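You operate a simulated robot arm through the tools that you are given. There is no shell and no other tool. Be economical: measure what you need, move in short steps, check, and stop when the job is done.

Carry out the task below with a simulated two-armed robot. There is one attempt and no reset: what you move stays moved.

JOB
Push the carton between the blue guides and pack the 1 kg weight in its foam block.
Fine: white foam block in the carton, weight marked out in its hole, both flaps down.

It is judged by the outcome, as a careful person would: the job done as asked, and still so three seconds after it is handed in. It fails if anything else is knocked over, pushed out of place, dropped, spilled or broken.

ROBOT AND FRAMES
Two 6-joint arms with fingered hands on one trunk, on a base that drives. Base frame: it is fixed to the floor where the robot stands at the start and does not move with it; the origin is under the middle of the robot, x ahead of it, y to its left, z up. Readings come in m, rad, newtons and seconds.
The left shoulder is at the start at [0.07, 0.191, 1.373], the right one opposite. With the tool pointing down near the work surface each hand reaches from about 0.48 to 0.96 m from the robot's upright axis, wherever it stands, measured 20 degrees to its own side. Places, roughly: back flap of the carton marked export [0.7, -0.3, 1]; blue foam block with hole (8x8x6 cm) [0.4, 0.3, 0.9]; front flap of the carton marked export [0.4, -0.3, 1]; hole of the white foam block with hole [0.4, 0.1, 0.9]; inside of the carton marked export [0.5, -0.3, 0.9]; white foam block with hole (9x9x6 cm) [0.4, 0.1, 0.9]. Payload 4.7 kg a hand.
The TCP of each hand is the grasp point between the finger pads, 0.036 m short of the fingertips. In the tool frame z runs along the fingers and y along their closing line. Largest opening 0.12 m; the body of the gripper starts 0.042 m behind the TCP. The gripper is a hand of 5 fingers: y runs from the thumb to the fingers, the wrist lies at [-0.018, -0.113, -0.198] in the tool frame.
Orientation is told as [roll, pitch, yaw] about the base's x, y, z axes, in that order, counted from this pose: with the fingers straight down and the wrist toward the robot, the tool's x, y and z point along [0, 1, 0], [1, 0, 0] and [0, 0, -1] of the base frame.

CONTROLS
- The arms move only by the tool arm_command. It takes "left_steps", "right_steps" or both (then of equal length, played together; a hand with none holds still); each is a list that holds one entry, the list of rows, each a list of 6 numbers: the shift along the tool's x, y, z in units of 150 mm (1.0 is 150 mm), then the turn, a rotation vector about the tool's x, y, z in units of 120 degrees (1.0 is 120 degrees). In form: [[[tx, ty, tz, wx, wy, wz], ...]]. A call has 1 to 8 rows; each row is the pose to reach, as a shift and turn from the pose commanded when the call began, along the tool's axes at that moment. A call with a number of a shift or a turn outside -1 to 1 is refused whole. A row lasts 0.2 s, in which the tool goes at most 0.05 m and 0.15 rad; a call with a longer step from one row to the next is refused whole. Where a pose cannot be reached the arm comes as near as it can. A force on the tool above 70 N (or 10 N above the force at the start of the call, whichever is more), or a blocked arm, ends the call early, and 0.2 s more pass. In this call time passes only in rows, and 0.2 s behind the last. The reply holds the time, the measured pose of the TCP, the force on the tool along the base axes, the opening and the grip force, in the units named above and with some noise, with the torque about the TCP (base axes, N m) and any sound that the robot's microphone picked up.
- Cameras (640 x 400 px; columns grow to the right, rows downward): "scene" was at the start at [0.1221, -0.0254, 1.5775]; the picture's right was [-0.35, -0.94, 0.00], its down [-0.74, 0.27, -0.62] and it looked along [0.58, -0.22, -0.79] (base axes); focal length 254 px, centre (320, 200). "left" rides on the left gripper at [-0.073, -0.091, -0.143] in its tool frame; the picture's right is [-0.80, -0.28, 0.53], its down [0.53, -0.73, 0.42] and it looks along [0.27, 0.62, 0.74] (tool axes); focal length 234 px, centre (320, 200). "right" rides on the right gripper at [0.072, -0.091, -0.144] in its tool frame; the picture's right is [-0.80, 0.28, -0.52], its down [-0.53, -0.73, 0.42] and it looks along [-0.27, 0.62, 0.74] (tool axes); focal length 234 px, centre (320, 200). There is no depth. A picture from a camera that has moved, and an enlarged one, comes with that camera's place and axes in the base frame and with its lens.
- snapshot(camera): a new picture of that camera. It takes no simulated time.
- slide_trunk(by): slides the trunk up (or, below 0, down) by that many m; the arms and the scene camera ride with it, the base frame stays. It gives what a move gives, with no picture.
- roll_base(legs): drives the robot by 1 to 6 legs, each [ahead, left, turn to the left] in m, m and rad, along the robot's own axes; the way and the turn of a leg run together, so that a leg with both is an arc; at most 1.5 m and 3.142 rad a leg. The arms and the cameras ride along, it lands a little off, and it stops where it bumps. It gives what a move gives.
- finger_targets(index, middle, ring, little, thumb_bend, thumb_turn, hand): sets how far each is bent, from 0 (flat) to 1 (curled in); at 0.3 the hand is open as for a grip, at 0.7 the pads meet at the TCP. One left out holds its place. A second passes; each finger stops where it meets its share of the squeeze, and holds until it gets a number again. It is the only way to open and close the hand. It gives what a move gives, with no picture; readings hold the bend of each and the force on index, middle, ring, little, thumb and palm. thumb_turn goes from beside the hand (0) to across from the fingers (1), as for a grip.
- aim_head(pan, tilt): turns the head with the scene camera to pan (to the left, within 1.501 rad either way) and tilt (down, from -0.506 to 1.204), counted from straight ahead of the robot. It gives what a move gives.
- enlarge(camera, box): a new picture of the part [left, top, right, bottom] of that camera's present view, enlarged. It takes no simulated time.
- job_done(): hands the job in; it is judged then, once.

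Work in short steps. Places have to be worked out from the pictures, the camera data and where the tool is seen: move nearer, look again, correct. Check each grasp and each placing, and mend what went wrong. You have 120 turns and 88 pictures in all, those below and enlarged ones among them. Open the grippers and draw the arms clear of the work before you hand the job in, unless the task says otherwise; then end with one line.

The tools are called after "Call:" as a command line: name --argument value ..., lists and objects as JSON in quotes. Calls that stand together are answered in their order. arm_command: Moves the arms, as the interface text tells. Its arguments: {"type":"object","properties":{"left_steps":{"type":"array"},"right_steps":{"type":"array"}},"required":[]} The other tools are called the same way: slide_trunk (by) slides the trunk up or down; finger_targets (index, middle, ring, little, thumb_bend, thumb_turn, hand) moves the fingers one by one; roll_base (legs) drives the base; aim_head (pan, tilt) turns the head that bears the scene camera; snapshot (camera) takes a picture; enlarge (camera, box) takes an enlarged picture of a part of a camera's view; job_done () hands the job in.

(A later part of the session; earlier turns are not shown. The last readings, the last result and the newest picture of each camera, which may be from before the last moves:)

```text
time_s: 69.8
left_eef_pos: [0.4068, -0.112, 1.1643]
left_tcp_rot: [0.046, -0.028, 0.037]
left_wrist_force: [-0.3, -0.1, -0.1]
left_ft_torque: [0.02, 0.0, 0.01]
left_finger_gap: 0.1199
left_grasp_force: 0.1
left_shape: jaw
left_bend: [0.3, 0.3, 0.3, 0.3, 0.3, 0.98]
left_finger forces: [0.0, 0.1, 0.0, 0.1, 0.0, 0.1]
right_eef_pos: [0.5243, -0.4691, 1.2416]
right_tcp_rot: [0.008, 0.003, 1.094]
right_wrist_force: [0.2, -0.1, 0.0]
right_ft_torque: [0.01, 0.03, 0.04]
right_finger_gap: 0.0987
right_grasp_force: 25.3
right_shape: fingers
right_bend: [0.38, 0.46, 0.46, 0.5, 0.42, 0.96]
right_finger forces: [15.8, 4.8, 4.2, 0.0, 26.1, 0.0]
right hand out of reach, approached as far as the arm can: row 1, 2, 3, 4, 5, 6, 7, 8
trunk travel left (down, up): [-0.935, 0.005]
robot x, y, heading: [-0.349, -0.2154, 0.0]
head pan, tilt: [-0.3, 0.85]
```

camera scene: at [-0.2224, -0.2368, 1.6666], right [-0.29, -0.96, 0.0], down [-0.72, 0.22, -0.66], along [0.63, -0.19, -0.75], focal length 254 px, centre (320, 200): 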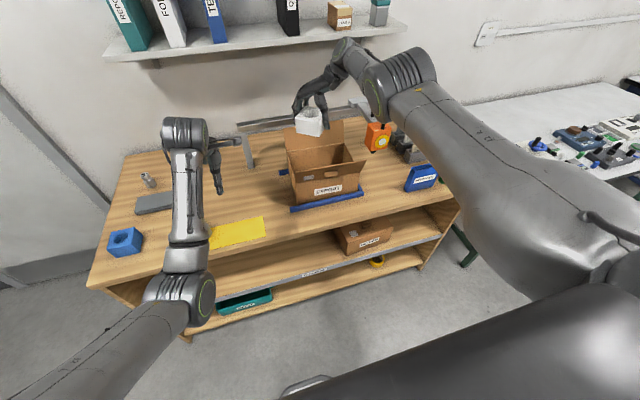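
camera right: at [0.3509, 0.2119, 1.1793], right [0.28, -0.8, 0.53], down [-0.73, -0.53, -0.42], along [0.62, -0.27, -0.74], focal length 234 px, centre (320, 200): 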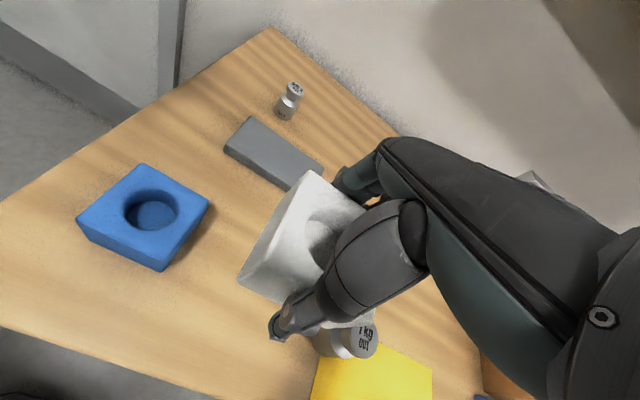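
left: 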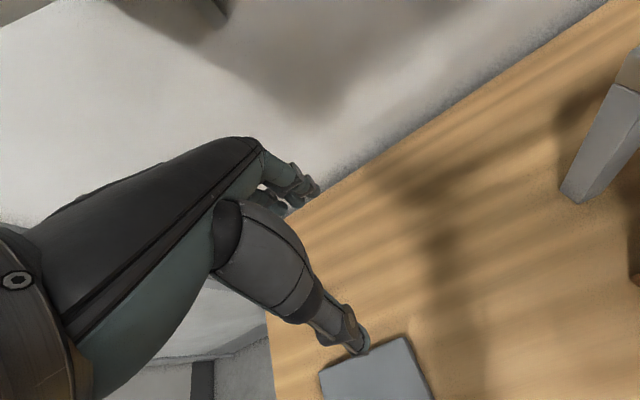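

Continue the turn to +90° and down to 1.16.

Call:
arm_command --right_steps '[[[0.08, -0.05, 0.13, 0, 0, -0.057], [0.17, -0.11, 0.27, 0, 0, -0.114], [0.26, -0.17, 0.41, 0, 0, -0.171], [0.35, -0.225, 0.545, 0, 0, -0.228]]]'

```text
time_s: 70.8
left_eef_pos: [0.4042, -0.1109, 1.1632]
left_tcp_rot: [0.047, -0.026, 0.036]
left_wrist_force: [-0.1, 0.1, 0.3]
left_ft_torque: [0.03, -0.02, 0.02]
left_finger_gap: 0.1199
left_grasp_force: 0.0
left_shape: jaw
left_bend: [0.3, 0.3, 0.3, 0.3, 0.3, 0.98]
left_finger forces: [0.0, 0.0, 0.1, 0.1, 0.1, 0.1]
right_eef_pos: [0.4629, -0.4729, 1.161]
right_tcp_rot: [0.004, -0.002, 1.572]
right_wrist_force: [-0.1, 0.2, -0.9]
right_ft_torque: [-0.04, -0.01, 0.01]
right_finger_gap: 0.0988
right_grasp_force: 25.4
right_shape: fingers
right_bend: [0.38, 0.46, 0.46, 0.5, 0.42, 0.96]
right_finger forces: [15.9, 4.8, 4.2, 0.0, 26.0, 0.1]
trunk travel left (down, up): [-0.935, 0.005]
robot x, y, heading: [-0.3489, -0.2175, 0.003]
head pan, tilt: [-0.3, 0.85]
```

Exactly on target. Quick test whether retraction works now.

Call:
arm_command --right_steps '[[[0.07, 0, 0, 0, 0, 0], [0.14, 0, 0, 0, 0, 0], [0.21, 0, 0, 0, 0, 0]]]'

```text
time_s: 71.6
left_eef_pos: [0.4068, -0.1112, 1.1632]
left_tcp_rot: [0.048, -0.026, 0.037]
left_wrist_force: [0.1, 0.5, -0.4]
left_ft_torque: [-0.02, 0.02, 0.02]
left_finger_gap: 0.12
left_grasp_force: 0.0
left_shape: jaw
left_bend: [0.3, 0.3, 0.3, 0.3, 0.3, 0.98]
left_finger forces: [0.0, 0.0, 0.1, 0.0, 0.0, 0.1]
right_eef_pos: [0.4604, -0.4772, 1.1585]
right_tcp_rot: [0.004, -0.003, 1.57]
right_wrist_force: [-0.2, 0.1, -0.6]
right_ft_torque: [0.02, -0.02, 0.01]
right_finger_gap: 0.0992
right_grasp_force: 25.2
right_shape: fingers
right_bend: [0.38, 0.46, 0.46, 0.5, 0.42, 0.96]
right_finger forces: [15.9, 4.8, 4.3, 0.0, 26.0, 0.0]
right hand out of reach, approached as far as the arm can: row 1, 2, 3
trunk travel left (down, up): [-0.935, 0.005]
robot x, y, heading: [-0.3453, -0.213, -0.001]
head pan, tilt: [-0.3, 0.85]
```

Still locked, so proceed: drive forward 0.105 m to bring the foam over the carton centre.

Call:
roll_base --legs '[[0.105, 0, 0]]'

Call:
snapshot --camera "scene"

```text
time_s: 72.8
left_eef_pos: [0.5047, -0.1126, 1.1655]
left_tcp_rot: [0.047, -0.029, 0.034]
left_wrist_force: [-0.3, -0.2, 0.0]
left_ft_torque: [0.04, -0.01, 0.01]
left_finger_gap: 0.1199
left_grasp_force: 0.0
left_shape: jaw
left_bend: [0.3, 0.3, 0.3, 0.3, 0.3, 0.98]
left_finger forces: [0.1, 0.1, 0.0, 0.1, 0.1, 0.0]
right_eef_pos: [0.5612, -0.4779, 1.1614]
right_tcp_rot: [0.001, -0.001, 1.568]
right_wrist_force: [0.3, 0.6, 1.1]
right_ft_torque: [0.0, -0.01, 0.01]
right_finger_gap: 0.0992
right_grasp_force: 25.7
right_shape: fingers
right_bend: [0.38, 0.46, 0.46, 0.5, 0.42, 0.96]
right_finger forces: [16.0, 4.8, 4.3, 0.1, 26.1, 0.0]
trunk travel left (down, up): [-0.935, 0.005]
robot x, y, heading: [-0.246, -0.2132, 0.002]
head pan, tilt: [-0.3, 0.85]
```

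```text
52 pictures are left
camera scene: at [-0.1245, -0.2373, 1.6671], right [-0.3, -0.95, 0.0], down [-0.72, 0.22, -0.66], along [0.63, -0.2, -0.75], focal length 254 px, centre (320, 200)
```

scene: 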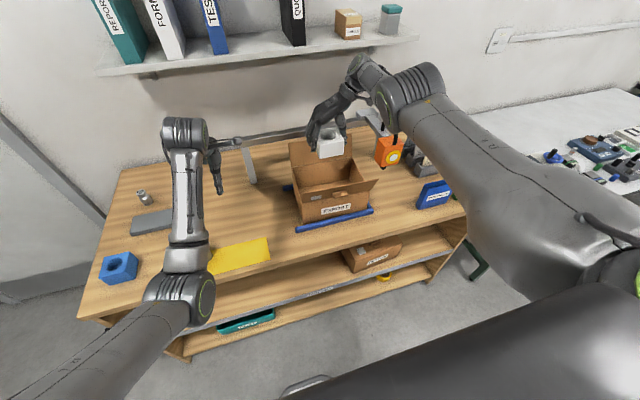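

Foam is above the carton. Lift the left hand first so its elbow stays clear when the trunk goes down.

Call:
arm_command --left_steps '[[[0.1, 0, -0.25, 0, 0, 0], [0.2, 0, -0.5, 0, 0, 0], [0.3, 0, -0.75, 0, 0, 0], [0.4, 0, -1.0, 0, 0, 0]]]'

Call:
slide_trunk --by -0.08

Call:
snapshot --camera "scene"

```text
time_s: 73.8
left_eef_pos: [0.5043, -0.0615, 1.3162]
left_tcp_rot: [0.049, -0.024, 0.033]
left_wrist_force: [0.0, 0.9, 0.1]
left_ft_torque: [-0.02, 0.0, -0.02]
left_finger_gap: 0.1196
left_grasp_force: 0.0
left_shape: jaw
left_bend: [0.3, 0.3, 0.3, 0.3, 0.3, 0.98]
left_finger forces: [0.0, 0.0, 0.1, 0.1, 0.0, 0.0]
right_eef_pos: [0.5624, -0.4781, 1.1584]
right_tcp_rot: [0.005, 0.0, 1.568]
right_wrist_force: [-0.2, -0.7, 0.1]
right_ft_torque: [-0.02, 0.04, -0.02]
right_finger_gap: 0.0989
right_grasp_force: 25.8
right_shape: fingers
right_bend: [0.38, 0.46, 0.46, 0.5, 0.42, 0.96]
right_finger forces: [15.8, 4.7, 4.3, 0.0, 26.0, 0.0]
trunk travel left (down, up): [-0.935, 0.005]
robot x, y, heading: [-0.243, -0.2137, -0.001]
head pan, tilt: [-0.3, 0.85]
```

```text
time_s: 75.0
left_eef_pos: [0.5042, -0.062, 1.236]
left_tcp_rot: [0.047, -0.026, 0.034]
left_wrist_force: [0.2, -0.2, -0.3]
left_ft_torque: [-0.01, 0.0, 0.01]
left_finger_gap: 0.12
left_grasp_force: 0.0
left_shape: jaw
left_bend: [0.3, 0.3, 0.3, 0.3, 0.3, 0.98]
left_finger forces: [0.0, 0.1, 0.0, 0.1, 0.0, 0.0]
right_eef_pos: [0.5637, -0.4771, 1.079]
right_tcp_rot: [0.006, -0.003, 1.567]
right_wrist_force: [-0.3, -0.1, 0.6]
right_ft_torque: [0.01, -0.02, -0.01]
right_finger_gap: 0.0992
right_grasp_force: 25.8
right_shape: fingers
right_bend: [0.38, 0.46, 0.46, 0.5, 0.42, 0.96]
right_finger forces: [15.8, 4.8, 4.3, 0.0, 25.9, 0.1]
trunk travel left (down, up): [-0.855, 0.085]
robot x, y, heading: [-0.2469, -0.2149, -0.002]
head pan, tilt: [-0.3, 0.85]
```

```text
51 pictures are left
camera scene: at [-0.1196, -0.2375, 1.5866], right [-0.3, -0.95, 0.0], down [-0.72, 0.22, -0.66], along [0.63, -0.2, -0.75], focal length 254 px, centre (320, 200)
```

scene: 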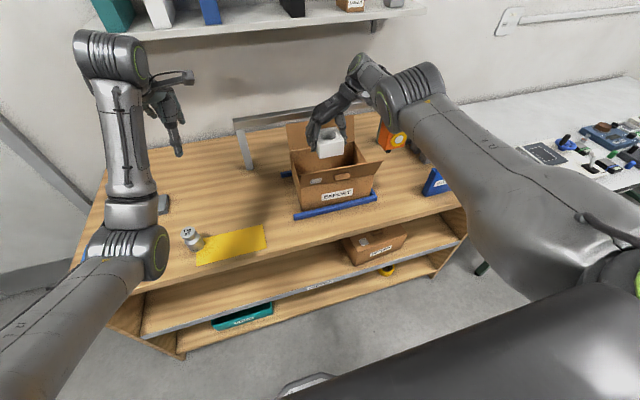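

Everything clear. Lower the trunk another 0.08 m so the foam enters the carton.

Call:
slide_trunk --by -0.08

Call:
enlarge --camera "scene" --box '[250, 60, 450, 240]'

```text
time_s: 76.1
left_eef_pos: [0.5047, -0.0623, 1.1562]
left_tcp_rot: [0.047, -0.025, 0.033]
left_wrist_force: [-0.3, 0.0, -0.4]
left_ft_torque: [0.03, 0.01, -0.01]
left_finger_gap: 0.1198
left_grasp_force: 0.0
left_shape: jaw
left_bend: [0.3, 0.3, 0.3, 0.3, 0.3, 0.98]
left_finger forces: [0.1, 0.0, 0.1, 0.0, 0.1, 0.1]
right_eef_pos: [0.5629, -0.4779, 0.9977]
right_tcp_rot: [0.005, -0.001, 1.567]
right_wrist_force: [0.1, 0.1, -0.6]
right_ft_torque: [0.01, -0.01, 0.02]
right_finger_gap: 0.099
right_grasp_force: 25.5
right_shape: fingers
right_bend: [0.38, 0.46, 0.46, 0.5, 0.42, 0.96]
right_finger forces: [15.9, 4.8, 4.3, 0.0, 26.0, 0.1]
trunk travel left (down, up): [-0.775, 0.165]
robot x, y, heading: [-0.2476, -0.2163, 0.003]
head pan, tilt: [-0.3, 0.85]
```

```text
2.22 times, centred on (350, 150) of scene
camera zoom: at [-0.1199, -0.2375, 1.5067], right [-0.3, -0.95, 0.0], down [-0.72, 0.22, -0.66], along [0.63, -0.2, -0.75], focal length 565 px, centre (253, 311)
```

zoom: 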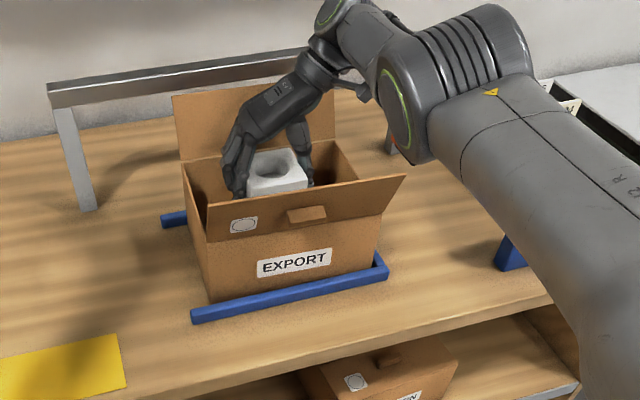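

Foam is going in cleanly. Lower 0.08 m more, nearly to the carton floor.

Call:
slide_trunk --by -0.075

Call:
enlarge --camera "scene" --box '[250, 40, 450, 220]'

```text
time_s: 77.2
left_eef_pos: [0.5044, -0.0619, 1.0823]
left_tcp_rot: [0.049, -0.026, 0.032]
left_wrist_force: [-0.6, 0.7, 0.3]
left_ft_torque: [-0.02, -0.01, -0.01]
left_finger_gap: 0.1198
left_grasp_force: 0.2
left_shape: jaw
left_bend: [0.3, 0.3, 0.3, 0.3, 0.3, 0.98]
left_finger forces: [0.0, 0.0, 0.0, 0.0, 0.1, 0.1]
right_eef_pos: [0.563, -0.4777, 0.9234]
right_tcp_rot: [0.006, -0.003, 1.567]
right_wrist_force: [-0.8, 0.1, -0.4]
right_ft_torque: [0.04, -0.04, 0.01]
right_finger_gap: 0.0993
right_grasp_force: 25.3
right_shape: fingers
right_bend: [0.38, 0.46, 0.46, 0.5, 0.42, 0.96]
right_finger forces: [15.9, 4.9, 4.4, 0.0, 26.0, 0.0]
trunk travel left (down, up): [-0.7, 0.24]
robot x, y, heading: [-0.246, -0.2192, -0.002]
head pan, tilt: [-0.3, 0.85]
```

```text
2.22 times, centred on (350, 130) of scene
camera zoom: at [-0.1201, -0.2375, 1.4317], right [-0.3, -0.95, 0.0], down [-0.72, 0.22, -0.66], along [0.63, -0.2, -0.75], focal length 565 px, centre (253, 356)
```

zoom: 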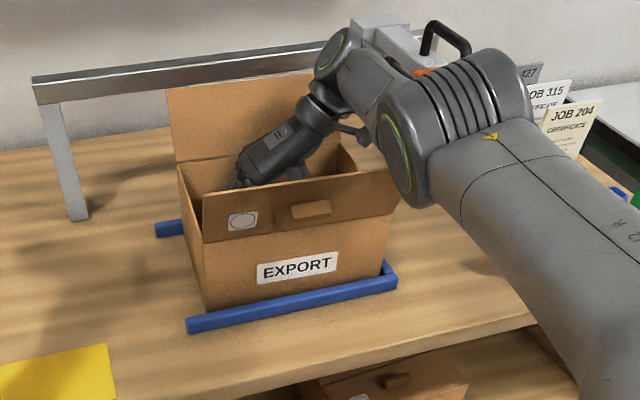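

Foam bottom is about 1 cm above the floor. Lower the last bit.

Call:
slide_trunk --by -0.01

```text
time_s: 77.8
left_eef_pos: [0.5037, -0.0615, 1.0707]
left_tcp_rot: [0.047, -0.028, 0.032]
left_wrist_force: [0.6, 0.0, 0.3]
left_ft_torque: [-0.01, -0.05, 0.0]
left_finger_gap: 0.1199
left_grasp_force: 0.0
left_shape: jaw
left_bend: [0.3, 0.3, 0.3, 0.3, 0.3, 0.98]
left_finger forces: [0.0, 0.0, 0.0, 0.0, 0.0, 0.0]
right_eef_pos: [0.5632, -0.4771, 0.9141]
right_tcp_rot: [0.004, -0.001, 1.569]
right_wrist_force: [1.6, -0.2, 1.8]
right_ft_torque: [0.03, 0.04, -0.08]
right_finger_gap: 0.099
right_grasp_force: 25.7
right_shape: fingers
right_bend: [0.38, 0.46, 0.46, 0.5, 0.42, 0.96]
right_finger forces: [16.3, 4.9, 4.2, 0.1, 26.4, 0.0]
trunk travel left (down, up): [-0.69, 0.25]
robot x, y, heading: [-0.2461, -0.2164, -0.001]
head pan, tilt: [-0.3, 0.85]
```

Slight upward force: touching the floor. Release.

Call:
finger_targets --hand "right" --index 0.3 --middle 0.3 --ring 0.3 --little 0.3 --thumb_bend 0.3

Call:
slide_trunk --by 0.12

Call:
enlarge --camera "scene" --box '[250, 60, 450, 240]'

```text
time_s: 78.8
left_eef_pos: [0.5052, -0.0621, 1.0711]
left_tcp_rot: [0.048, -0.027, 0.034]
left_wrist_force: [0.1, 0.1, 0.5]
left_ft_torque: [-0.02, 0.0, 0.0]
left_finger_gap: 0.1202
left_grasp_force: 0.1
left_shape: jaw
left_bend: [0.3, 0.3, 0.3, 0.3, 0.3, 0.98]
left_finger forces: [0.0, 0.0, 0.1, 0.0, 0.0, 0.0]
right_eef_pos: [0.5635, -0.4782, 0.9132]
right_tcp_rot: [0.005, -0.001, 1.566]
right_wrist_force: [-1.2, 0.6, 0.2]
right_ft_torque: [0.03, -0.01, -0.01]
right_finger_gap: 0.1217
right_grasp_force: 0.0
right_shape: fingers
right_bend: [0.3, 0.3, 0.3, 0.3, 0.3, 0.97]
right_finger forces: [0.1, 0.0, 0.0, 0.1, 0.0, 0.0]
trunk travel left (down, up): [-0.69, 0.25]
robot x, y, heading: [-0.2472, -0.2149, -0.003]
head pan, tilt: [-0.3, 0.85]
```

```text
time_s: 80.3
left_eef_pos: [0.5045, -0.0618, 1.19]
left_tcp_rot: [0.047, -0.025, 0.034]
left_wrist_force: [-0.3, 0.4, 0.0]
left_ft_torque: [0.01, 0.0, -0.03]
left_finger_gap: 0.1199
left_grasp_force: 0.1
left_shape: jaw
left_bend: [0.3, 0.3, 0.3, 0.3, 0.3, 0.98]
left_finger forces: [0.0, 0.0, 0.0, 0.1, 0.0, 0.0]
right_eef_pos: [0.5629, -0.4782, 1.0332]
right_tcp_rot: [0.004, -0.002, 1.567]
right_wrist_force: [0.2, 0.5, -0.4]
right_ft_torque: [0.01, -0.01, 0.01]
right_finger_gap: 0.122
right_grasp_force: 0.1
right_shape: fingers
right_bend: [0.3, 0.3, 0.3, 0.3, 0.3, 0.97]
right_finger forces: [0.0, 0.0, 0.1, 0.0, 0.0, 0.0]
trunk travel left (down, up): [-0.81, 0.13]
robot x, y, heading: [-0.2491, -0.2149, -0.004]
head pan, tilt: [-0.3, 0.85]
```

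```text
2.22 times, centred on (350, 150) of scene
camera zoom: at [-0.1194, -0.2375, 1.5415], right [-0.3, -0.95, 0.0], down [-0.72, 0.22, -0.66], along [0.63, -0.2, -0.75], focal length 565 px, centre (253, 311)
```

zoom: 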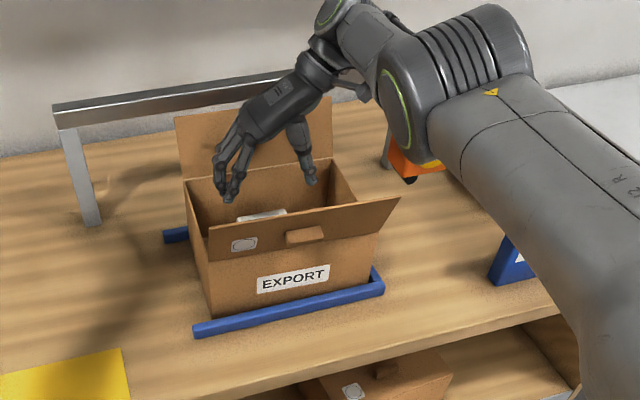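

Foam sits in the carton. Raise the trunk further and take a look inside.

Call:
slide_trunk --by 0.125

Call:
roll_base --legs '[[0, 0.1, 0]]'

Call:
enlarge --camera "scene" --box '[240, 100, 440, 240]'

```text
time_s: 81.9
left_eef_pos: [0.5041, -0.0615, 1.3152]
left_tcp_rot: [0.047, -0.026, 0.033]
left_wrist_force: [-0.3, 0.0, 0.5]
left_ft_torque: [0.01, 0.02, -0.02]
left_finger_gap: 0.12
left_grasp_force: 0.1
left_shape: jaw
left_bend: [0.3, 0.3, 0.3, 0.3, 0.3, 0.98]
left_finger forces: [0.0, 0.0, 0.0, 0.0, 0.0, 0.0]
right_eef_pos: [0.5633, -0.4788, 1.1583]
right_tcp_rot: [0.006, -0.002, 1.569]
right_wrist_force: [0.0, 0.0, -1.1]
right_ft_torque: [0.0, 0.02, -0.01]
right_finger_gap: 0.1218
right_grasp_force: 0.1
right_shape: fingers
right_bend: [0.3, 0.3, 0.3, 0.3, 0.3, 0.97]
right_finger forces: [0.0, 0.0, 0.0, 0.0, 0.0, 0.0]
trunk travel left (down, up): [-0.935, 0.005]
robot x, y, heading: [-0.2466, -0.2142, 0.004]
head pan, tilt: [-0.3, 0.85]
```

```text
time_s: 83.0
left_eef_pos: [0.5042, 0.0307, 1.3176]
left_tcp_rot: [0.05, -0.026, 0.03]
left_wrist_force: [-0.8, -1.3, -0.1]
left_ft_torque: [0.03, -0.03, 0.01]
left_finger_gap: 0.1199
left_grasp_force: 0.1
left_shape: jaw
left_bend: [0.3, 0.3, 0.3, 0.3, 0.3, 0.98]
left_finger forces: [0.0, 0.0, 0.1, 0.1, 0.0, 0.0]
right_eef_pos: [0.5628, -0.3854, 1.1563]
right_tcp_rot: [0.005, -0.003, 1.564]
right_wrist_force: [-0.6, -0.7, 0.7]
right_ft_torque: [0.05, 0.0, 0.0]
right_finger_gap: 0.1221
right_grasp_force: 0.0
right_shape: fingers
right_bend: [0.3, 0.3, 0.3, 0.3, 0.3, 0.97]
right_finger forces: [0.0, 0.0, 0.0, 0.0, 0.1, 0.0]
trunk travel left (down, up): [-0.935, 0.005]
robot x, y, heading: [-0.2444, -0.1184, -0.002]
head pan, tilt: [-0.3, 0.85]
```

```text
2.86 times, centred on (340, 170) of scene
camera zoom: at [-0.1196, -0.1447, 1.6665], right [-0.3, -0.95, 0.0], down [-0.72, 0.23, -0.66], along [0.63, -0.19, -0.75], focal length 727 px, centre (263, 286)
```

zoom: 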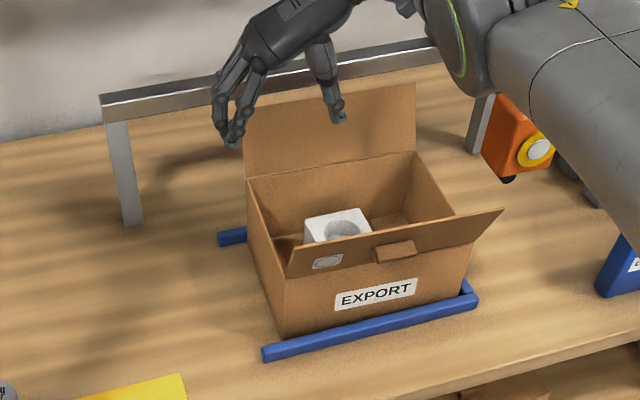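

Foam is upright with hole up. Now shift left so the right hand is over free bench, to unlock its elbow with a gentle press.

Call:
roll_base --legs '[[0, 0.27, 0]]'

Call:
finger_targets --hand "right" --index 0.8 --middle 0.8 --ring 0.8 --little 0.8

Call:
snapshot --camera "scene"

```text
time_s: 84.9
left_eef_pos: [0.5053, 0.3005, 1.3168]
left_tcp_rot: [0.048, -0.026, 0.026]
left_wrist_force: [0.1, 0.6, 0.4]
left_ft_torque: [0.05, 0.02, 0.01]
left_finger_gap: 0.1198
left_grasp_force: 0.1
left_shape: jaw
left_bend: [0.3, 0.3, 0.3, 0.3, 0.3, 0.98]
left_finger forces: [0.1, 0.0, 0.1, 0.0, 0.0, 0.1]
right_eef_pos: [0.5626, -0.1163, 1.1578]
right_tcp_rot: [0.006, -0.001, 1.558]
right_wrist_force: [-0.3, -1.2, -0.2]
right_ft_torque: [-0.03, -0.01, -0.05]
right_finger_gap: 0.1222
right_grasp_force: 0.0
right_shape: fingers
right_bend: [0.3, 0.3, 0.3, 0.3, 0.3, 0.97]
right_finger forces: [0.0, 0.0, 0.1, 0.1, 0.1, 0.0]
trunk travel left (down, up): [-0.935, 0.005]
robot x, y, heading: [-0.2474, 0.1545, -0.007]
head pan, tilt: [-0.3, 0.85]
```

```text
time_s: 85.9
left_eef_pos: [0.506, 0.3032, 1.3164]
left_tcp_rot: [0.044, -0.025, 0.026]
left_wrist_force: [-1.0, 0.0, -0.2]
left_ft_torque: [0.03, -0.01, 0.04]
left_finger_gap: 0.12
left_grasp_force: 0.1
left_shape: jaw
left_bend: [0.3, 0.3, 0.3, 0.3, 0.3, 0.98]
left_finger forces: [0.0, 0.0, 0.0, 0.0, 0.0, 0.0]
right_eef_pos: [0.5629, -0.1131, 1.1576]
right_tcp_rot: [0.004, -0.001, 1.56]
right_wrist_force: [0.5, 0.1, -0.6]
right_ft_torque: [-0.02, 0.02, 0.03]
right_finger_gap: 0.0433
right_grasp_force: 0.1
right_shape: fingers
right_bend: [0.8, 0.8, 0.8, 0.8, 0.3, 0.97]
right_finger forces: [0.1, 0.0, 0.1, 0.0, 0.0, 0.0]
trunk travel left (down, up): [-0.935, 0.005]
robot x, y, heading: [-0.2467, 0.159, -0.008]
head pan, tilt: [-0.3, 0.85]
```

```text
46 pictures are left
camera scene: at [-0.1185, 0.1321, 1.6666], right [-0.3, -0.95, 0.0], down [-0.72, 0.23, -0.66], along [0.63, -0.2, -0.75], focal length 254 px, centre (320, 200)
```

scene: 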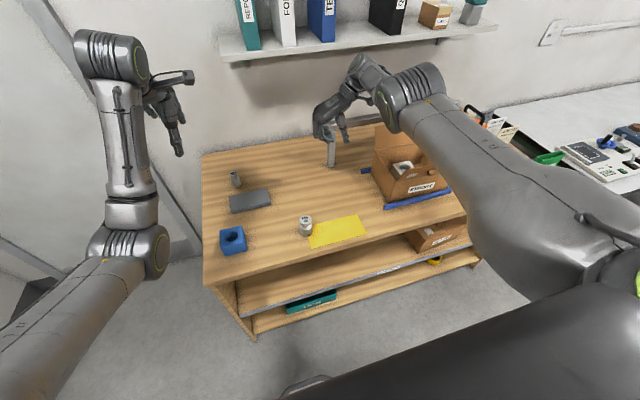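

I'll make a full fist, then lower the trunk to bring it just above the bench.

Call:
finger_targets --hand "right" --index 1.0 --middle 1.0 --ring 1.0 --little 1.0 --thumb_bend 1.0 --thumb_turn 0.2

Call:
slide_trunk --by -0.19

Call:
enlarge --camera "scene" --box '[240, 40, 440, 200]'

```text
time_s: 86.9
left_eef_pos: [0.5062, 0.3035, 1.3161]
left_tcp_rot: [0.047, -0.027, 0.025]
left_wrist_force: [-0.3, -0.3, -0.5]
left_ft_torque: [-0.03, -0.03, -0.01]
left_finger_gap: 0.1199
left_grasp_force: 0.0
left_shape: jaw
left_bend: [0.3, 0.3, 0.3, 0.3, 0.3, 0.98]
left_finger forces: [0.0, 0.0, 0.1, 0.1, 0.1, 0.0]
right_eef_pos: [0.5628, -0.1137, 1.1587]
right_tcp_rot: [0.006, 0.0, 1.559]
right_wrist_force: [-1.2, -0.9, -0.7]
right_ft_torque: [-0.01, -0.01, 0.03]
right_finger_gap: 0.0528
right_grasp_force: 0.1
right_shape: fingers
right_bend: [1.0, 1.0, 1.0, 1.0, 1.0, 0.21]
right_finger forces: [0.0, 0.0, 0.1, 0.0, 0.1, 0.0]
trunk travel left (down, up): [-0.935, 0.005]
robot x, y, heading: [-0.2436, 0.1529, -0.005]
head pan, tilt: [-0.3, 0.85]
```

```text
time_s: 89.0
left_eef_pos: [0.507, 0.3038, 1.127]
left_tcp_rot: [0.045, -0.028, 0.026]
left_wrist_force: [0.5, 0.3, 0.2]
left_ft_torque: [-0.02, -0.01, 0.02]
left_finger_gap: 0.1201
left_grasp_force: 0.0
left_shape: jaw
left_bend: [0.3, 0.3, 0.3, 0.3, 0.3, 0.98]
left_finger forces: [0.0, 0.0, 0.1, 0.0, 0.0, 0.0]
right_eef_pos: [0.5634, -0.1143, 0.9688]
right_tcp_rot: [0.008, 0.0, 1.56]
right_wrist_force: [0.3, 0.4, 0.4]
right_ft_torque: [0.0, 0.02, 0.02]
right_finger_gap: 0.0528
right_grasp_force: 0.1
right_shape: fingers
right_bend: [1.0, 1.0, 1.0, 1.0, 1.0, 0.21]
right_finger forces: [0.0, 0.1, 0.2, 0.0, 0.0, 0.1]
trunk travel left (down, up): [-0.745, 0.195]
robot x, y, heading: [-0.2428, 0.1561, -0.006]
head pan, tilt: [-0.3, 0.85]
```

```text
2.50 times, centred on (340, 120) of scene
camera zoom: at [-0.1188, 0.1319, 1.4767], right [-0.3, -0.95, 0.0], down [-0.72, 0.23, -0.66], along [0.63, -0.2, -0.75], focal length 636 px, centre (270, 400)
```

zoom: 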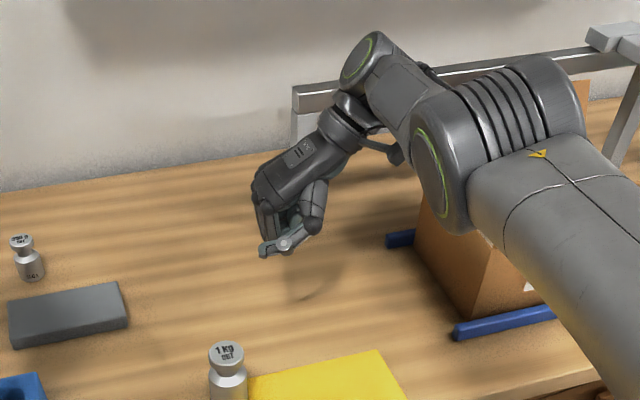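

Press the fist slowly onto the free bench to trigger the contact stop (which resets the commanded joints).

Call:
arm_command --right_steps '[[[0.01, 0, 0.07, 0, 0, 0], [0.01, 0, 0.14, 0, 0, 0], [0.02, 0, 0.21, 0, 0, 0], [0.03, 0, 0.28, 0, 0, 0], [0.04, 0, 0.35, 0, 0, 0], [0.05, 0, 0.42, 0, 0, 0], [0.06, 0, 0.49, 0, 0, 0], [0.07, 0, 0.56, 0, 0, 0]]]'

```text
time_s: 90.8
left_eef_pos: [0.5054, 0.3013, 1.127]
left_tcp_rot: [0.046, -0.027, 0.025]
left_wrist_force: [-0.4, -0.1, -0.4]
left_ft_torque: [0.01, -0.01, -0.01]
left_finger_gap: 0.12
left_grasp_force: 0.1
left_shape: jaw
left_bend: [0.3, 0.3, 0.3, 0.3, 0.3, 0.98]
left_finger forces: [0.1, 0.0, 0.1, 0.0, 0.1, 0.0]
right_eef_pos: [0.5449, -0.1136, 0.8873]
right_tcp_rot: [0.005, -0.001, 1.561]
right_wrist_force: [0.8, 0.6, -0.2]
right_ft_torque: [0.04, -0.01, 0.02]
right_finger_gap: 0.0525
right_grasp_force: 0.0
right_shape: fingers
right_bend: [1.0, 1.0, 1.0, 1.0, 1.0, 0.21]
right_finger forces: [0.0, 0.0, 0.0, 0.1, 0.1, 0.1]
right hand out of reach, approached as far as the arm can: row 6, 7, 8
trunk travel left (down, up): [-0.745, 0.195]
robot x, y, heading: [-0.2458, 0.1547, -0.006]
head pan, tilt: [-0.3, 0.85]
```

Not touching yet; continue pressing down.

Call:
arm_command --right_steps '[[[0.02, 0, 0.06, 0, 0, 0], [0.04, 0, 0.12, 0, 0, 0], [0.06, 0, 0.18, 0, 0, 0], [0.08, 0, 0.24, 0, 0, 0], [0.1, 0, 0.3, 0, 0, 0], [0.12, 0, 0.36, 0, 0, 0], [0.14, 0, 0.42, 0, 0, 0]]]'

```text
time_s: 92.2
left_eef_pos: [0.5039, 0.3043, 1.1281]
left_tcp_rot: [0.045, -0.029, 0.025]
left_wrist_force: [0.4, -0.9, -0.5]
left_ft_torque: [0.04, 0.05, 0.01]
left_finger_gap: 0.1199
left_grasp_force: 0.0
left_shape: jaw
left_bend: [0.3, 0.3, 0.3, 0.3, 0.3, 0.98]
left_finger forces: [0.0, 0.0, 0.0, 0.1, 0.0, 0.0]
right_eef_pos: [0.5371, -0.1064, 0.8532]
right_tcp_rot: [-0.03, -0.013, 1.564]
right_wrist_force: [-11.2, 3.2, 37.7]
right_ft_torque: [0.96, -0.51, 0.28]
right_finger_gap: 0.0526
right_grasp_force: 19.5
right_shape: fingers
right_bend: [1.0, 1.0, 1.0, 1.0, 1.0, 0.21]
right_finger forces: [0.0, 38.1, 0.1, 0.0, 0.0, 0.0]
trunk travel left (down, up): [-0.745, 0.195]
robot x, y, heading: [-0.2454, 0.1538, -0.006]
head pan, tilt: [-0.3, 0.85]
stopped in row 7 (right hand): the force on the tool passed its limit (the readings are from after the stop); the commanded pose is now the measured one
```

Triggered. Now retract up and back toward the robot.

Call:
arm_command --right_steps '[[[0.05, 0, -0.15, 0, 0, 0], [0.15, 0, -0.3, 0, 0, 0], [0.3, 0, -0.45, 0, 0, 0], [0.5, 0, -0.55, 0, 0, 0]]]'

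```text
time_s: 93.2
left_eef_pos: [0.5046, 0.3024, 1.1272]
left_tcp_rot: [0.047, -0.027, 0.027]
left_wrist_force: [-0.6, 1.0, 1.0]
left_ft_torque: [0.0, 0.0, -0.03]
left_finger_gap: 0.1198
left_grasp_force: 0.2
left_shape: jaw
left_bend: [0.3, 0.3, 0.3, 0.3, 0.3, 0.98]
left_finger forces: [0.1, 0.0, 0.1, 0.0, 0.0, 0.1]
right_eef_pos: [0.457, -0.1102, 0.9273]
right_tcp_rot: [-0.02, -0.007, 1.561]
right_wrist_force: [0.3, -1.1, 0.2]
right_ft_torque: [0.01, 0.02, -0.02]
right_finger_gap: 0.0526
right_grasp_force: 0.1
right_shape: fingers
right_bend: [1.0, 1.0, 1.0, 1.0, 1.0, 0.21]
right_finger forces: [0.0, 0.1, 0.0, 0.0, 0.0, 0.0]
trunk travel left (down, up): [-0.745, 0.195]
robot x, y, heading: [-0.2472, 0.1574, -0.007]
head pan, tilt: [-0.3, 0.85]
```

Unlocked — the elbow bends again. Raise the hand a little and reopen it to the gripping shape, then look at the weight.

Call:
arm_command --right_steps '[[[0.05, 0, -0.25, 0, 0, 0], [0.05, 0, -0.5, 0, 0, 0], [0.05, 0, -0.75, 0.003, -0.01, 0], [0.05, 0, -0.95, 0.003, -0.01, 0]]]'

Call:
finger_targets --hand "right" --index 0.3 --middle 0.3 --ring 0.3 --little 0.3 --thumb_bend 0.3 --thumb_turn 1.0

Call:
enlarge --camera "scene" --box '[260, 100, 400, 200]'

```text
time_s: 94.2
left_eef_pos: [0.5061, 0.3045, 1.127]
left_tcp_rot: [0.045, -0.028, 0.028]
left_wrist_force: [-1.0, -0.3, 0.6]
left_ft_torque: [0.03, 0.0, 0.0]
left_finger_gap: 0.12
left_grasp_force: 0.0
left_shape: jaw
left_bend: [0.3, 0.3, 0.3, 0.3, 0.3, 0.98]
left_finger forces: [0.0, 0.0, 0.0, 0.0, 0.0, 0.0]
right_eef_pos: [0.449, -0.11, 1.0687]
right_tcp_rot: [-0.042, 0.001, 1.561]
right_wrist_force: [-0.1, 0.1, 0.3]
right_ft_torque: [0.02, -0.04, 0.0]
right_finger_gap: 0.0527
right_grasp_force: 0.1
right_shape: fingers
right_bend: [1.0, 1.0, 1.0, 1.0, 1.0, 0.21]
right_finger forces: [0.1, 0.0, 0.1, 0.1, 0.1, 0.0]
trunk travel left (down, up): [-0.745, 0.195]
robot x, y, heading: [-0.2464, 0.155, -0.008]
head pan, tilt: [-0.3, 0.85]
```

```text
time_s: 95.2
left_eef_pos: [0.5062, 0.3037, 1.1257]
left_tcp_rot: [0.045, -0.026, 0.028]
left_wrist_force: [-0.5, -0.5, -0.5]
left_ft_torque: [0.0, 0.01, -0.02]
left_finger_gap: 0.1199
left_grasp_force: 0.0
left_shape: jaw
left_bend: [0.3, 0.3, 0.3, 0.3, 0.3, 0.98]
left_finger forces: [0.0, 0.0, 0.0, 0.0, 0.1, 0.0]
right_eef_pos: [0.4498, -0.1086, 1.0682]
right_tcp_rot: [-0.04, -0.002, 1.563]
right_wrist_force: [0.1, -0.1, 0.4]
right_ft_torque: [-0.03, -0.01, -0.03]
right_finger_gap: 0.1219
right_grasp_force: 0.0
right_shape: fingers
right_bend: [0.3, 0.3, 0.3, 0.3, 0.3, 0.97]
right_finger forces: [0.0, 0.1, 0.1, 0.0, 0.0, 0.1]
trunk travel left (down, up): [-0.745, 0.195]
robot x, y, heading: [-0.2427, 0.1548, -0.008]
head pan, tilt: [-0.3, 0.85]
```

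```text
4.00 times, centred on (330, 150) of scene
camera zoom: at [-0.1184, 0.132, 1.4766], right [-0.3, -0.95, 0.0], down [-0.72, 0.23, -0.66], along [0.63, -0.2, -0.75], focal length 1017 px, centre (280, 400)
```

zoom: 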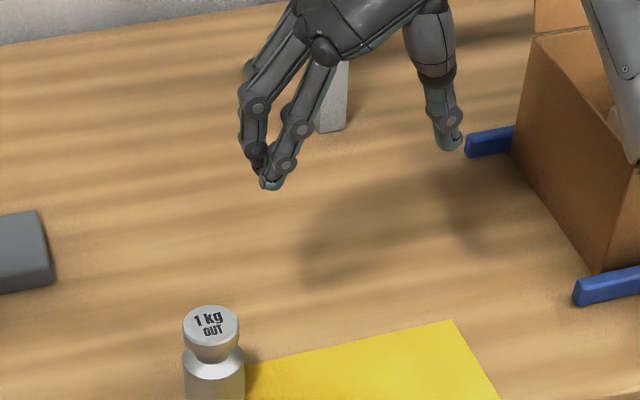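

Weight is at (0.420, 0.015), knob ≈44 mm wide, top z≈0.938. Move the open hand above it, levelling.

Call:
arm_command --right_steps '[[[0.05, 0.2, 0, 0, 0.01, 0], [0.1, 0.4, 0, 0, 0.019, 0], [0.15, 0.6, 0.05, 0, 0.019, 0], [0.2, 0.75, 0.15, 0, 0.019, 0], [0.2, 0.83, 0.3, 0, 0.019, 0]]]'

Call:
snapshot --camera "right"

Call:
enlarge --camera "scene" --box '[250, 130, 390, 230]'

```text
time_s: 96.5
left_eef_pos: [0.5069, 0.3036, 1.126]
left_tcp_rot: [0.047, -0.025, 0.027]
left_wrist_force: [-0.7, 0.8, -0.5]
left_ft_torque: [-0.03, -0.01, 0.01]
left_finger_gap: 0.1198
left_grasp_force: 0.0
left_shape: jaw
left_bend: [0.3, 0.3, 0.3, 0.3, 0.3, 0.98]
left_finger forces: [0.0, 0.1, 0.0, 0.0, 0.0, 0.1]
right_eef_pos: [0.4245, 0.0151, 1.0211]
right_tcp_rot: [-0.001, 0.001, 1.565]
right_wrist_force: [0.5, 0.3, 0.7]
right_ft_torque: [0.01, 0.0, -0.04]
right_finger_gap: 0.1219
right_grasp_force: 0.1
right_shape: fingers
right_bend: [0.3, 0.3, 0.3, 0.3, 0.3, 0.97]
right_finger forces: [0.1, 0.0, 0.1, 0.1, 0.0, 0.1]
trunk travel left (down, up): [-0.745, 0.195]
robot x, y, heading: [-0.2501, 0.1526, -0.005]
head pan, tilt: [-0.3, 0.85]
```

```text
43 pictures are left
camera right: at [0.3516, -0.0755, 1.1664], right [0.81, 0.27, 0.53], down [0.53, -0.74, -0.42], along [0.27, 0.62, -0.74], focal length 234 px, centre (320, 200)
```

right: 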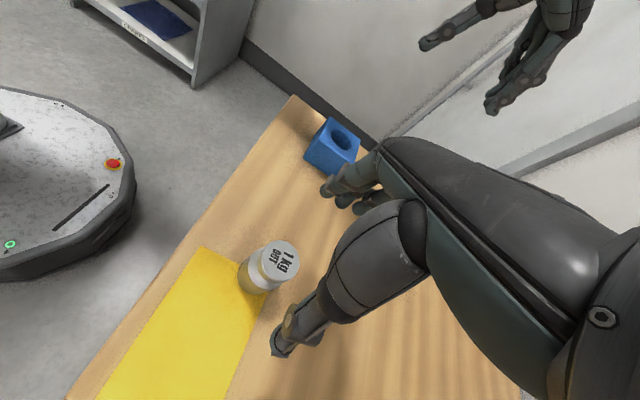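

```text
4.00 times, centred on (320, 180) of scene
camera zoom: at [-0.1179, 0.132, 1.4766], right [-0.3, -0.95, 0.0], down [-0.72, 0.23, -0.66], along [0.63, -0.2, -0.75], focal length 1017 px, centre (320, 280)
```

zoom: 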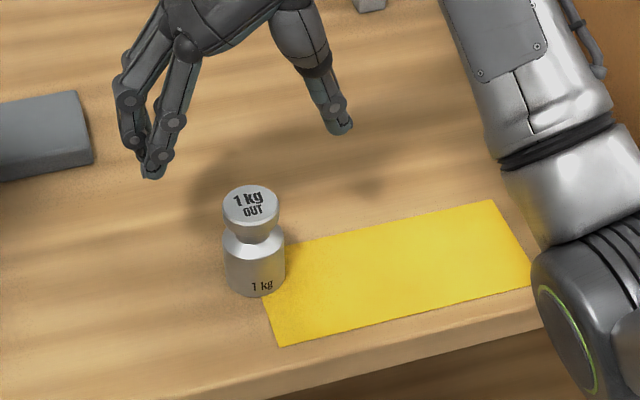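

Both cameras agree: knob at (0.419, 0.016). Descend so the fingertips straddle the knob down to its neck.

Call:
arm_command --right_steps '[[[0.02, 0.005, 0.12, 0, 0, 0], [0.02, 0.005, 0.24, 0, 0, 0], [0.02, 0.005, 0.36, 0, 0, 0], [0.02, 0.005, 0.47, 0, 0, 0]]]'

Call:
enlarge --camera "scene" --box '[260, 140, 380, 220]'

Call:
snapshot --camera "right"

```text
time_s: 97.5
left_eef_pos: [0.5056, 0.3028, 1.1266]
left_tcp_rot: [0.044, -0.026, 0.027]
left_wrist_force: [0.3, 0.3, -0.4]
left_ft_torque: [-0.03, -0.01, -0.03]
left_finger_gap: 0.1199
left_grasp_force: 0.1
left_shape: jaw
left_bend: [0.3, 0.3, 0.3, 0.3, 0.3, 0.98]
left_finger forces: [0.1, 0.0, 0.1, 0.1, 0.1, 0.1]
right_eef_pos: [0.4209, 0.0148, 0.9535]
right_tcp_rot: [0.0, 0.0, 1.566]
right_wrist_force: [-0.6, 0.0, 0.3]
right_ft_torque: [0.01, -0.03, 0.02]
right_finger_gap: 0.1221
right_grasp_force: 0.1
right_shape: fingers
right_bend: [0.3, 0.3, 0.3, 0.3, 0.3, 0.97]
right_finger forces: [0.1, 0.0, 0.1, 0.0, 0.0, 0.1]
trunk travel left (down, up): [-0.745, 0.195]
robot x, y, heading: [-0.2461, 0.1546, -0.008]
head pan, tilt: [-0.3, 0.85]
```

```text
5.00 times, centred on (320, 180) of scene
camera zoom: at [-0.1181, 0.1319, 1.4766], right [-0.3, -0.95, 0.0], down [-0.72, 0.23, -0.66], along [0.63, -0.2, -0.75], focal length 1272 px, centre (320, 300)
```

zoom: 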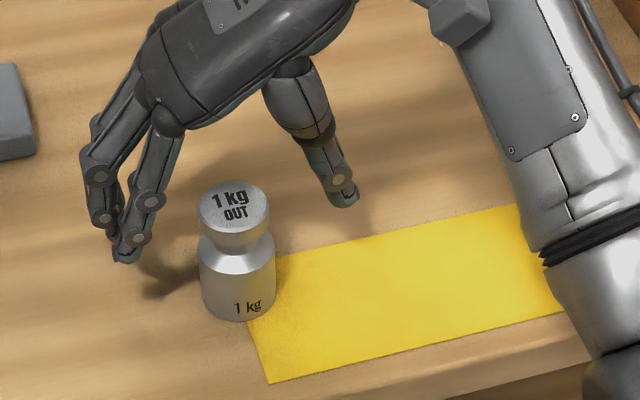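

```text
40 pictures are left
camera right: at [0.3485, -0.0754, 1.0968], right [0.81, 0.27, 0.53], down [0.53, -0.74, -0.42], along [0.27, 0.62, -0.74], focal length 234 px, centre (320, 200)
```

right: 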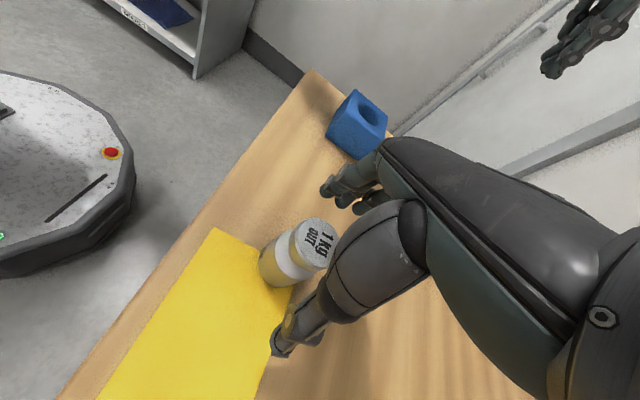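

The index and thumb straddle the knob, with the middle finger slightly beyond. Shift 8 mm toward the robot to centre index+middle on the knob, then close gently.

Call:
arm_command --right_steps '[[[0.055, 0.0, 0.02, 0, 0, 0]]]'

Call:
finger_targets --hand "right" --index 0.62 --middle 0.62 --thumb_bend 0.62

Call:
enlarge --camera "scene" --box '[260, 140, 380, 220]'

```text
time_s: 97.8
left_eef_pos: [0.5067, 0.3037, 1.1259]
left_tcp_rot: [0.046, -0.027, 0.029]
left_wrist_force: [0.6, -0.4, 0.7]
left_ft_torque: [-0.02, 0.01, -0.02]
left_finger_gap: 0.1199
left_grasp_force: 0.1
left_shape: jaw
left_bend: [0.3, 0.3, 0.3, 0.3, 0.3, 0.98]
left_finger forces: [0.1, 0.0, 0.0, 0.0, 0.0, 0.0]
right_eef_pos: [0.4123, 0.0147, 0.9505]
right_tcp_rot: [0.001, 0.0, 1.562]
right_wrist_force: [-0.4, -0.2, -0.2]
right_ft_torque: [0.01, -0.01, -0.01]
right_finger_gap: 0.1217
right_grasp_force: 0.0
right_shape: fingers
right_bend: [0.3, 0.3, 0.3, 0.3, 0.3, 0.97]
right_finger forces: [0.0, 0.1, 0.0, 0.0, 0.0, 0.1]
trunk travel left (down, up): [-0.745, 0.195]
robot x, y, heading: [-0.248, 0.1558, -0.009]
head pan, tilt: [-0.3, 0.85]
```

```text
time_s: 98.8
left_eef_pos: [0.5065, 0.3034, 1.1265]
left_tcp_rot: [0.046, -0.026, 0.028]
left_wrist_force: [0.4, 0.8, 0.6]
left_ft_torque: [0.01, 0.0, -0.01]
left_finger_gap: 0.1201
left_grasp_force: 0.0
left_shape: jaw
left_bend: [0.3, 0.3, 0.3, 0.3, 0.3, 0.98]
left_finger forces: [0.0, 0.1, 0.0, 0.1, 0.0, 0.1]
right_eef_pos: [0.4119, 0.0151, 0.949]
right_tcp_rot: [-0.001, -0.001, 1.563]
right_wrist_force: [-0.1, 0.3, 0.8]
right_ft_torque: [0.02, 0.03, 0.03]
right_finger_gap: 0.0367
right_grasp_force: 3.7
right_shape: fingers
right_bend: [0.59, 0.61, 0.3, 0.3, 0.59, 1.0]
right_finger forces: [2.5, 1.6, 0.0, 0.1, 3.6, 0.1]
trunk travel left (down, up): [-0.745, 0.195]
robot x, y, heading: [-0.246, 0.1531, -0.006]
head pan, tilt: [-0.3, 0.85]
```

```text
5.00 times, centred on (320, 180) of scene
camera zoom: at [-0.1181, 0.1321, 1.4765], right [-0.3, -0.95, 0.0], down [-0.72, 0.23, -0.66], along [0.63, -0.2, -0.75], focal length 1272 px, centre (320, 300)
```

zoom: 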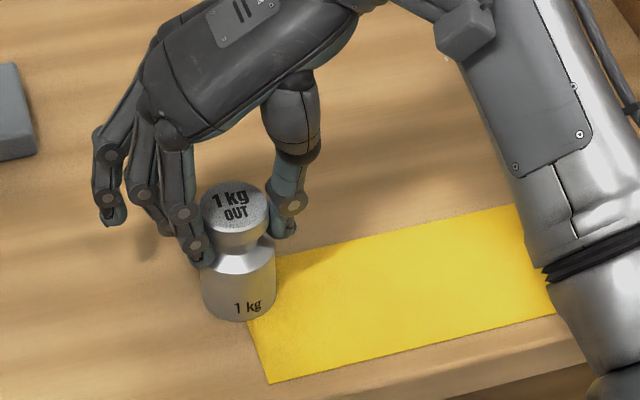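

Contact on both sides around knob/neck. Tighten the grip.

Call:
finger_targets --hand "right" --index 0.8 --middle 0.8 --thumb_bend 0.8

Call:
arm_command --right_steps '[[[0, 0, -0.07, 0, 0, 0], [0, 0, -0.14, 0, 0, 0], [0, 0, -0.21, 0, 0, 0]]]'

Call:
enlarge --camera "scene" --box '[260, 130, 380, 210]'

```text
time_s: 99.8
left_eef_pos: [0.5063, 0.3023, 1.1265]
left_tcp_rot: [0.045, -0.028, 0.028]
left_wrist_force: [0.4, 0.1, 0.4]
left_ft_torque: [0.03, -0.02, 0.0]
left_finger_gap: 0.1199
left_grasp_force: 0.1
left_shape: jaw
left_bend: [0.3, 0.3, 0.3, 0.3, 0.3, 0.98]
left_finger forces: [0.0, 0.0, 0.1, 0.0, 0.1, 0.0]
right_eef_pos: [0.412, 0.0152, 0.9494]
right_tcp_rot: [0.0, -0.001, 1.562]
right_wrist_force: [-0.7, -1.9, -4.9]
right_ft_torque: [-0.24, 0.02, -0.04]
right_finger_gap: 0.031
right_grasp_force: 25.5
right_shape: fingers
right_bend: [0.72, 0.64, 0.3, 0.3, 0.6, 1.0]
right_finger forces: [11.7, 17.6, 0.1, 0.0, 22.1, 0.0]
trunk travel left (down, up): [-0.745, 0.195]
robot x, y, heading: [-0.2437, 0.1556, -0.007]
head pan, tilt: [-0.3, 0.85]
```

```text
time_s: 100.7
left_eef_pos: [0.5073, 0.3042, 1.126]
left_tcp_rot: [0.045, -0.027, 0.026]
left_wrist_force: [0.0, -0.1, -0.4]
left_ft_torque: [0.01, 0.01, 0.0]
left_finger_gap: 0.1199
left_grasp_force: 0.0
left_shape: jaw
left_bend: [0.3, 0.3, 0.3, 0.3, 0.3, 0.98]
left_finger forces: [0.0, 0.0, 0.0, 0.0, 0.0, 0.0]
right_eef_pos: [0.4128, 0.0155, 0.9798]
right_tcp_rot: [-0.001, -0.001, 1.563]
right_wrist_force: [0.1, 0.2, -9.6]
right_ft_torque: [0.02, 0.06, 0.0]
right_finger_gap: 0.0311
right_grasp_force: 26.9
right_shape: fingers
right_bend: [0.72, 0.64, 0.3, 0.3, 0.6, 1.0]
right_finger forces: [11.8, 19.9, 0.0, 0.0, 22.0, 0.1]
trunk travel left (down, up): [-0.745, 0.195]
robot x, y, heading: [-0.2446, 0.1565, -0.006]
head pan, tilt: [-0.3, 0.85]
```

```text
5.00 times, centred on (320, 170) of scene
camera zoom: at [-0.1169, 0.1319, 1.4764], right [-0.3, -0.95, 0.0], down [-0.72, 0.23, -0.66], along [0.63, -0.2, -0.75], focal length 1272 px, centre (320, 350)
```

zoom: 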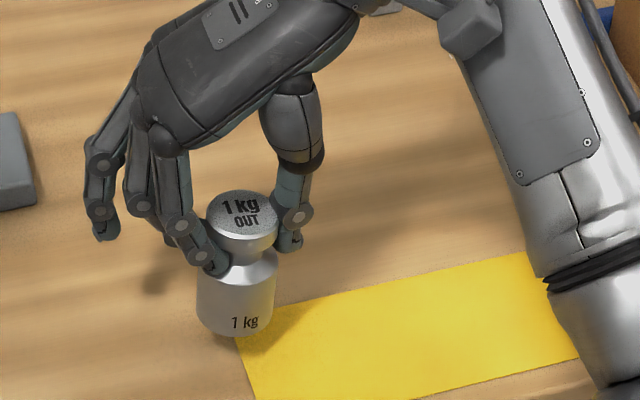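

Secure: 10 N load, weight upright. Raise the arm and trunk for clearance.

Call:
arm_command --right_steps '[[[0, 0, -0.1, 0, 0, 0], [0, 0, -0.2, 0, 0, 0], [0, 0, -0.3, 0, 0, 0]]]'

Call:
slide_trunk --by 0.19

```text
time_s: 101.5
left_eef_pos: [0.5073, 0.3024, 1.1259]
left_tcp_rot: [0.045, -0.025, 0.027]
left_wrist_force: [0.8, 0.6, 0.4]
left_ft_torque: [0.0, -0.01, 0.01]
left_finger_gap: 0.12
left_grasp_force: 0.1
left_shape: jaw
left_bend: [0.3, 0.3, 0.3, 0.3, 0.3, 0.98]
left_finger forces: [0.0, 0.0, 0.0, 0.0, 0.0, 0.0]
right_eef_pos: [0.4112, 0.0163, 1.0253]
right_tcp_rot: [0.0, 0.0, 1.565]
right_wrist_force: [-0.5, 0.4, -9.7]
right_ft_torque: [0.03, 0.05, 0.0]
right_finger_gap: 0.031
right_grasp_force: 26.6
right_shape: fingers
right_bend: [0.72, 0.64, 0.3, 0.3, 0.6, 1.0]
right_finger forces: [11.6, 20.5, 0.0, 0.0, 22.1, 0.0]
trunk travel left (down, up): [-0.745, 0.195]
robot x, y, heading: [-0.2455, 0.1537, -0.003]
head pan, tilt: [-0.3, 0.85]
```

```text
time_s: 103.5
left_eef_pos: [0.5084, 0.3027, 1.3164]
left_tcp_rot: [0.045, -0.026, 0.028]
left_wrist_force: [0.5, -0.2, -1.0]
left_ft_torque: [0.02, -0.01, -0.01]
left_finger_gap: 0.1202
left_grasp_force: 0.1
left_shape: jaw
left_bend: [0.3, 0.3, 0.3, 0.3, 0.3, 0.98]
left_finger forces: [0.0, 0.0, 0.0, 0.0, 0.0, 0.0]
right_eef_pos: [0.4116, 0.0155, 1.2149]
right_tcp_rot: [0.0, -0.001, 1.563]
right_wrist_force: [-0.4, -0.5, -9.3]
right_ft_torque: [0.05, 0.01, -0.02]
right_finger_gap: 0.0307
right_grasp_force: 27.5
right_shape: fingers
right_bend: [0.72, 0.64, 0.3, 0.3, 0.6, 1.0]
right_finger forces: [11.7, 20.9, 0.1, 0.0, 22.0, 0.1]
trunk travel left (down, up): [-0.935, 0.005]
robot x, y, heading: [-0.2473, 0.1527, -0.01]
head pan, tilt: [-0.3, 0.85]
```

Drive right so the weight lines up with the carton.

Call:
roll_base --legs '[[0, -0.25, 0.008], [0, -0.24, 0]]'

Call:
snapshot --camera "scene"

```text
time_s: 106.8
left_eef_pos: [0.507, -0.1814, 1.316]
left_tcp_rot: [0.043, -0.026, 0.038]
left_wrist_force: [0.4, -0.1, -0.2]
left_ft_torque: [-0.03, 0.01, -0.03]
left_finger_gap: 0.1199
left_grasp_force: 0.1
left_shape: jaw
left_bend: [0.3, 0.3, 0.3, 0.3, 0.3, 0.98]
left_finger forces: [0.0, 0.0, 0.0, 0.0, 0.0, 0.0]
right_eef_pos: [0.4144, -0.4684, 1.215]
right_tcp_rot: [0.0, 0.001, 1.572]
right_wrist_force: [-0.1, 0.1, -10.6]
right_ft_torque: [-0.01, 0.04, 0.03]
right_finger_gap: 0.0311
right_grasp_force: 27.0
right_shape: fingers
right_bend: [0.72, 0.64, 0.3, 0.3, 0.6, 1.0]
right_finger forces: [11.7, 21.2, 0.1, 0.0, 21.9, 0.0]
trunk travel left (down, up): [-0.935, 0.005]
robot x, y, heading: [-0.2442, -0.3445, 0.004]
head pan, tilt: [-0.3, 0.85]
```

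```text
37 pictures are left
camera scene: at [-0.1161, -0.3577, 1.6665], right [-0.29, -0.96, 0.0], down [-0.72, 0.22, -0.66], along [0.63, -0.19, -0.75], focal length 254 px, centre (320, 200)
```

scene: 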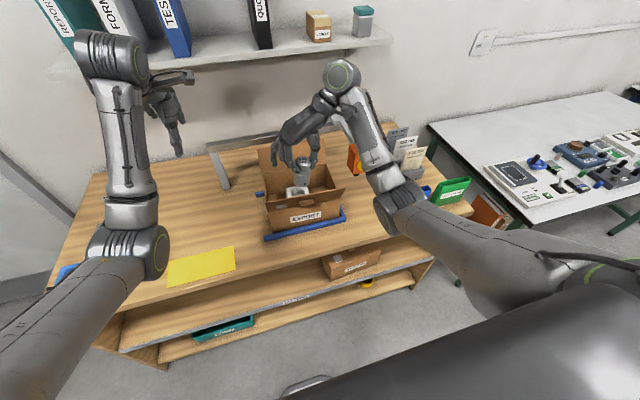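

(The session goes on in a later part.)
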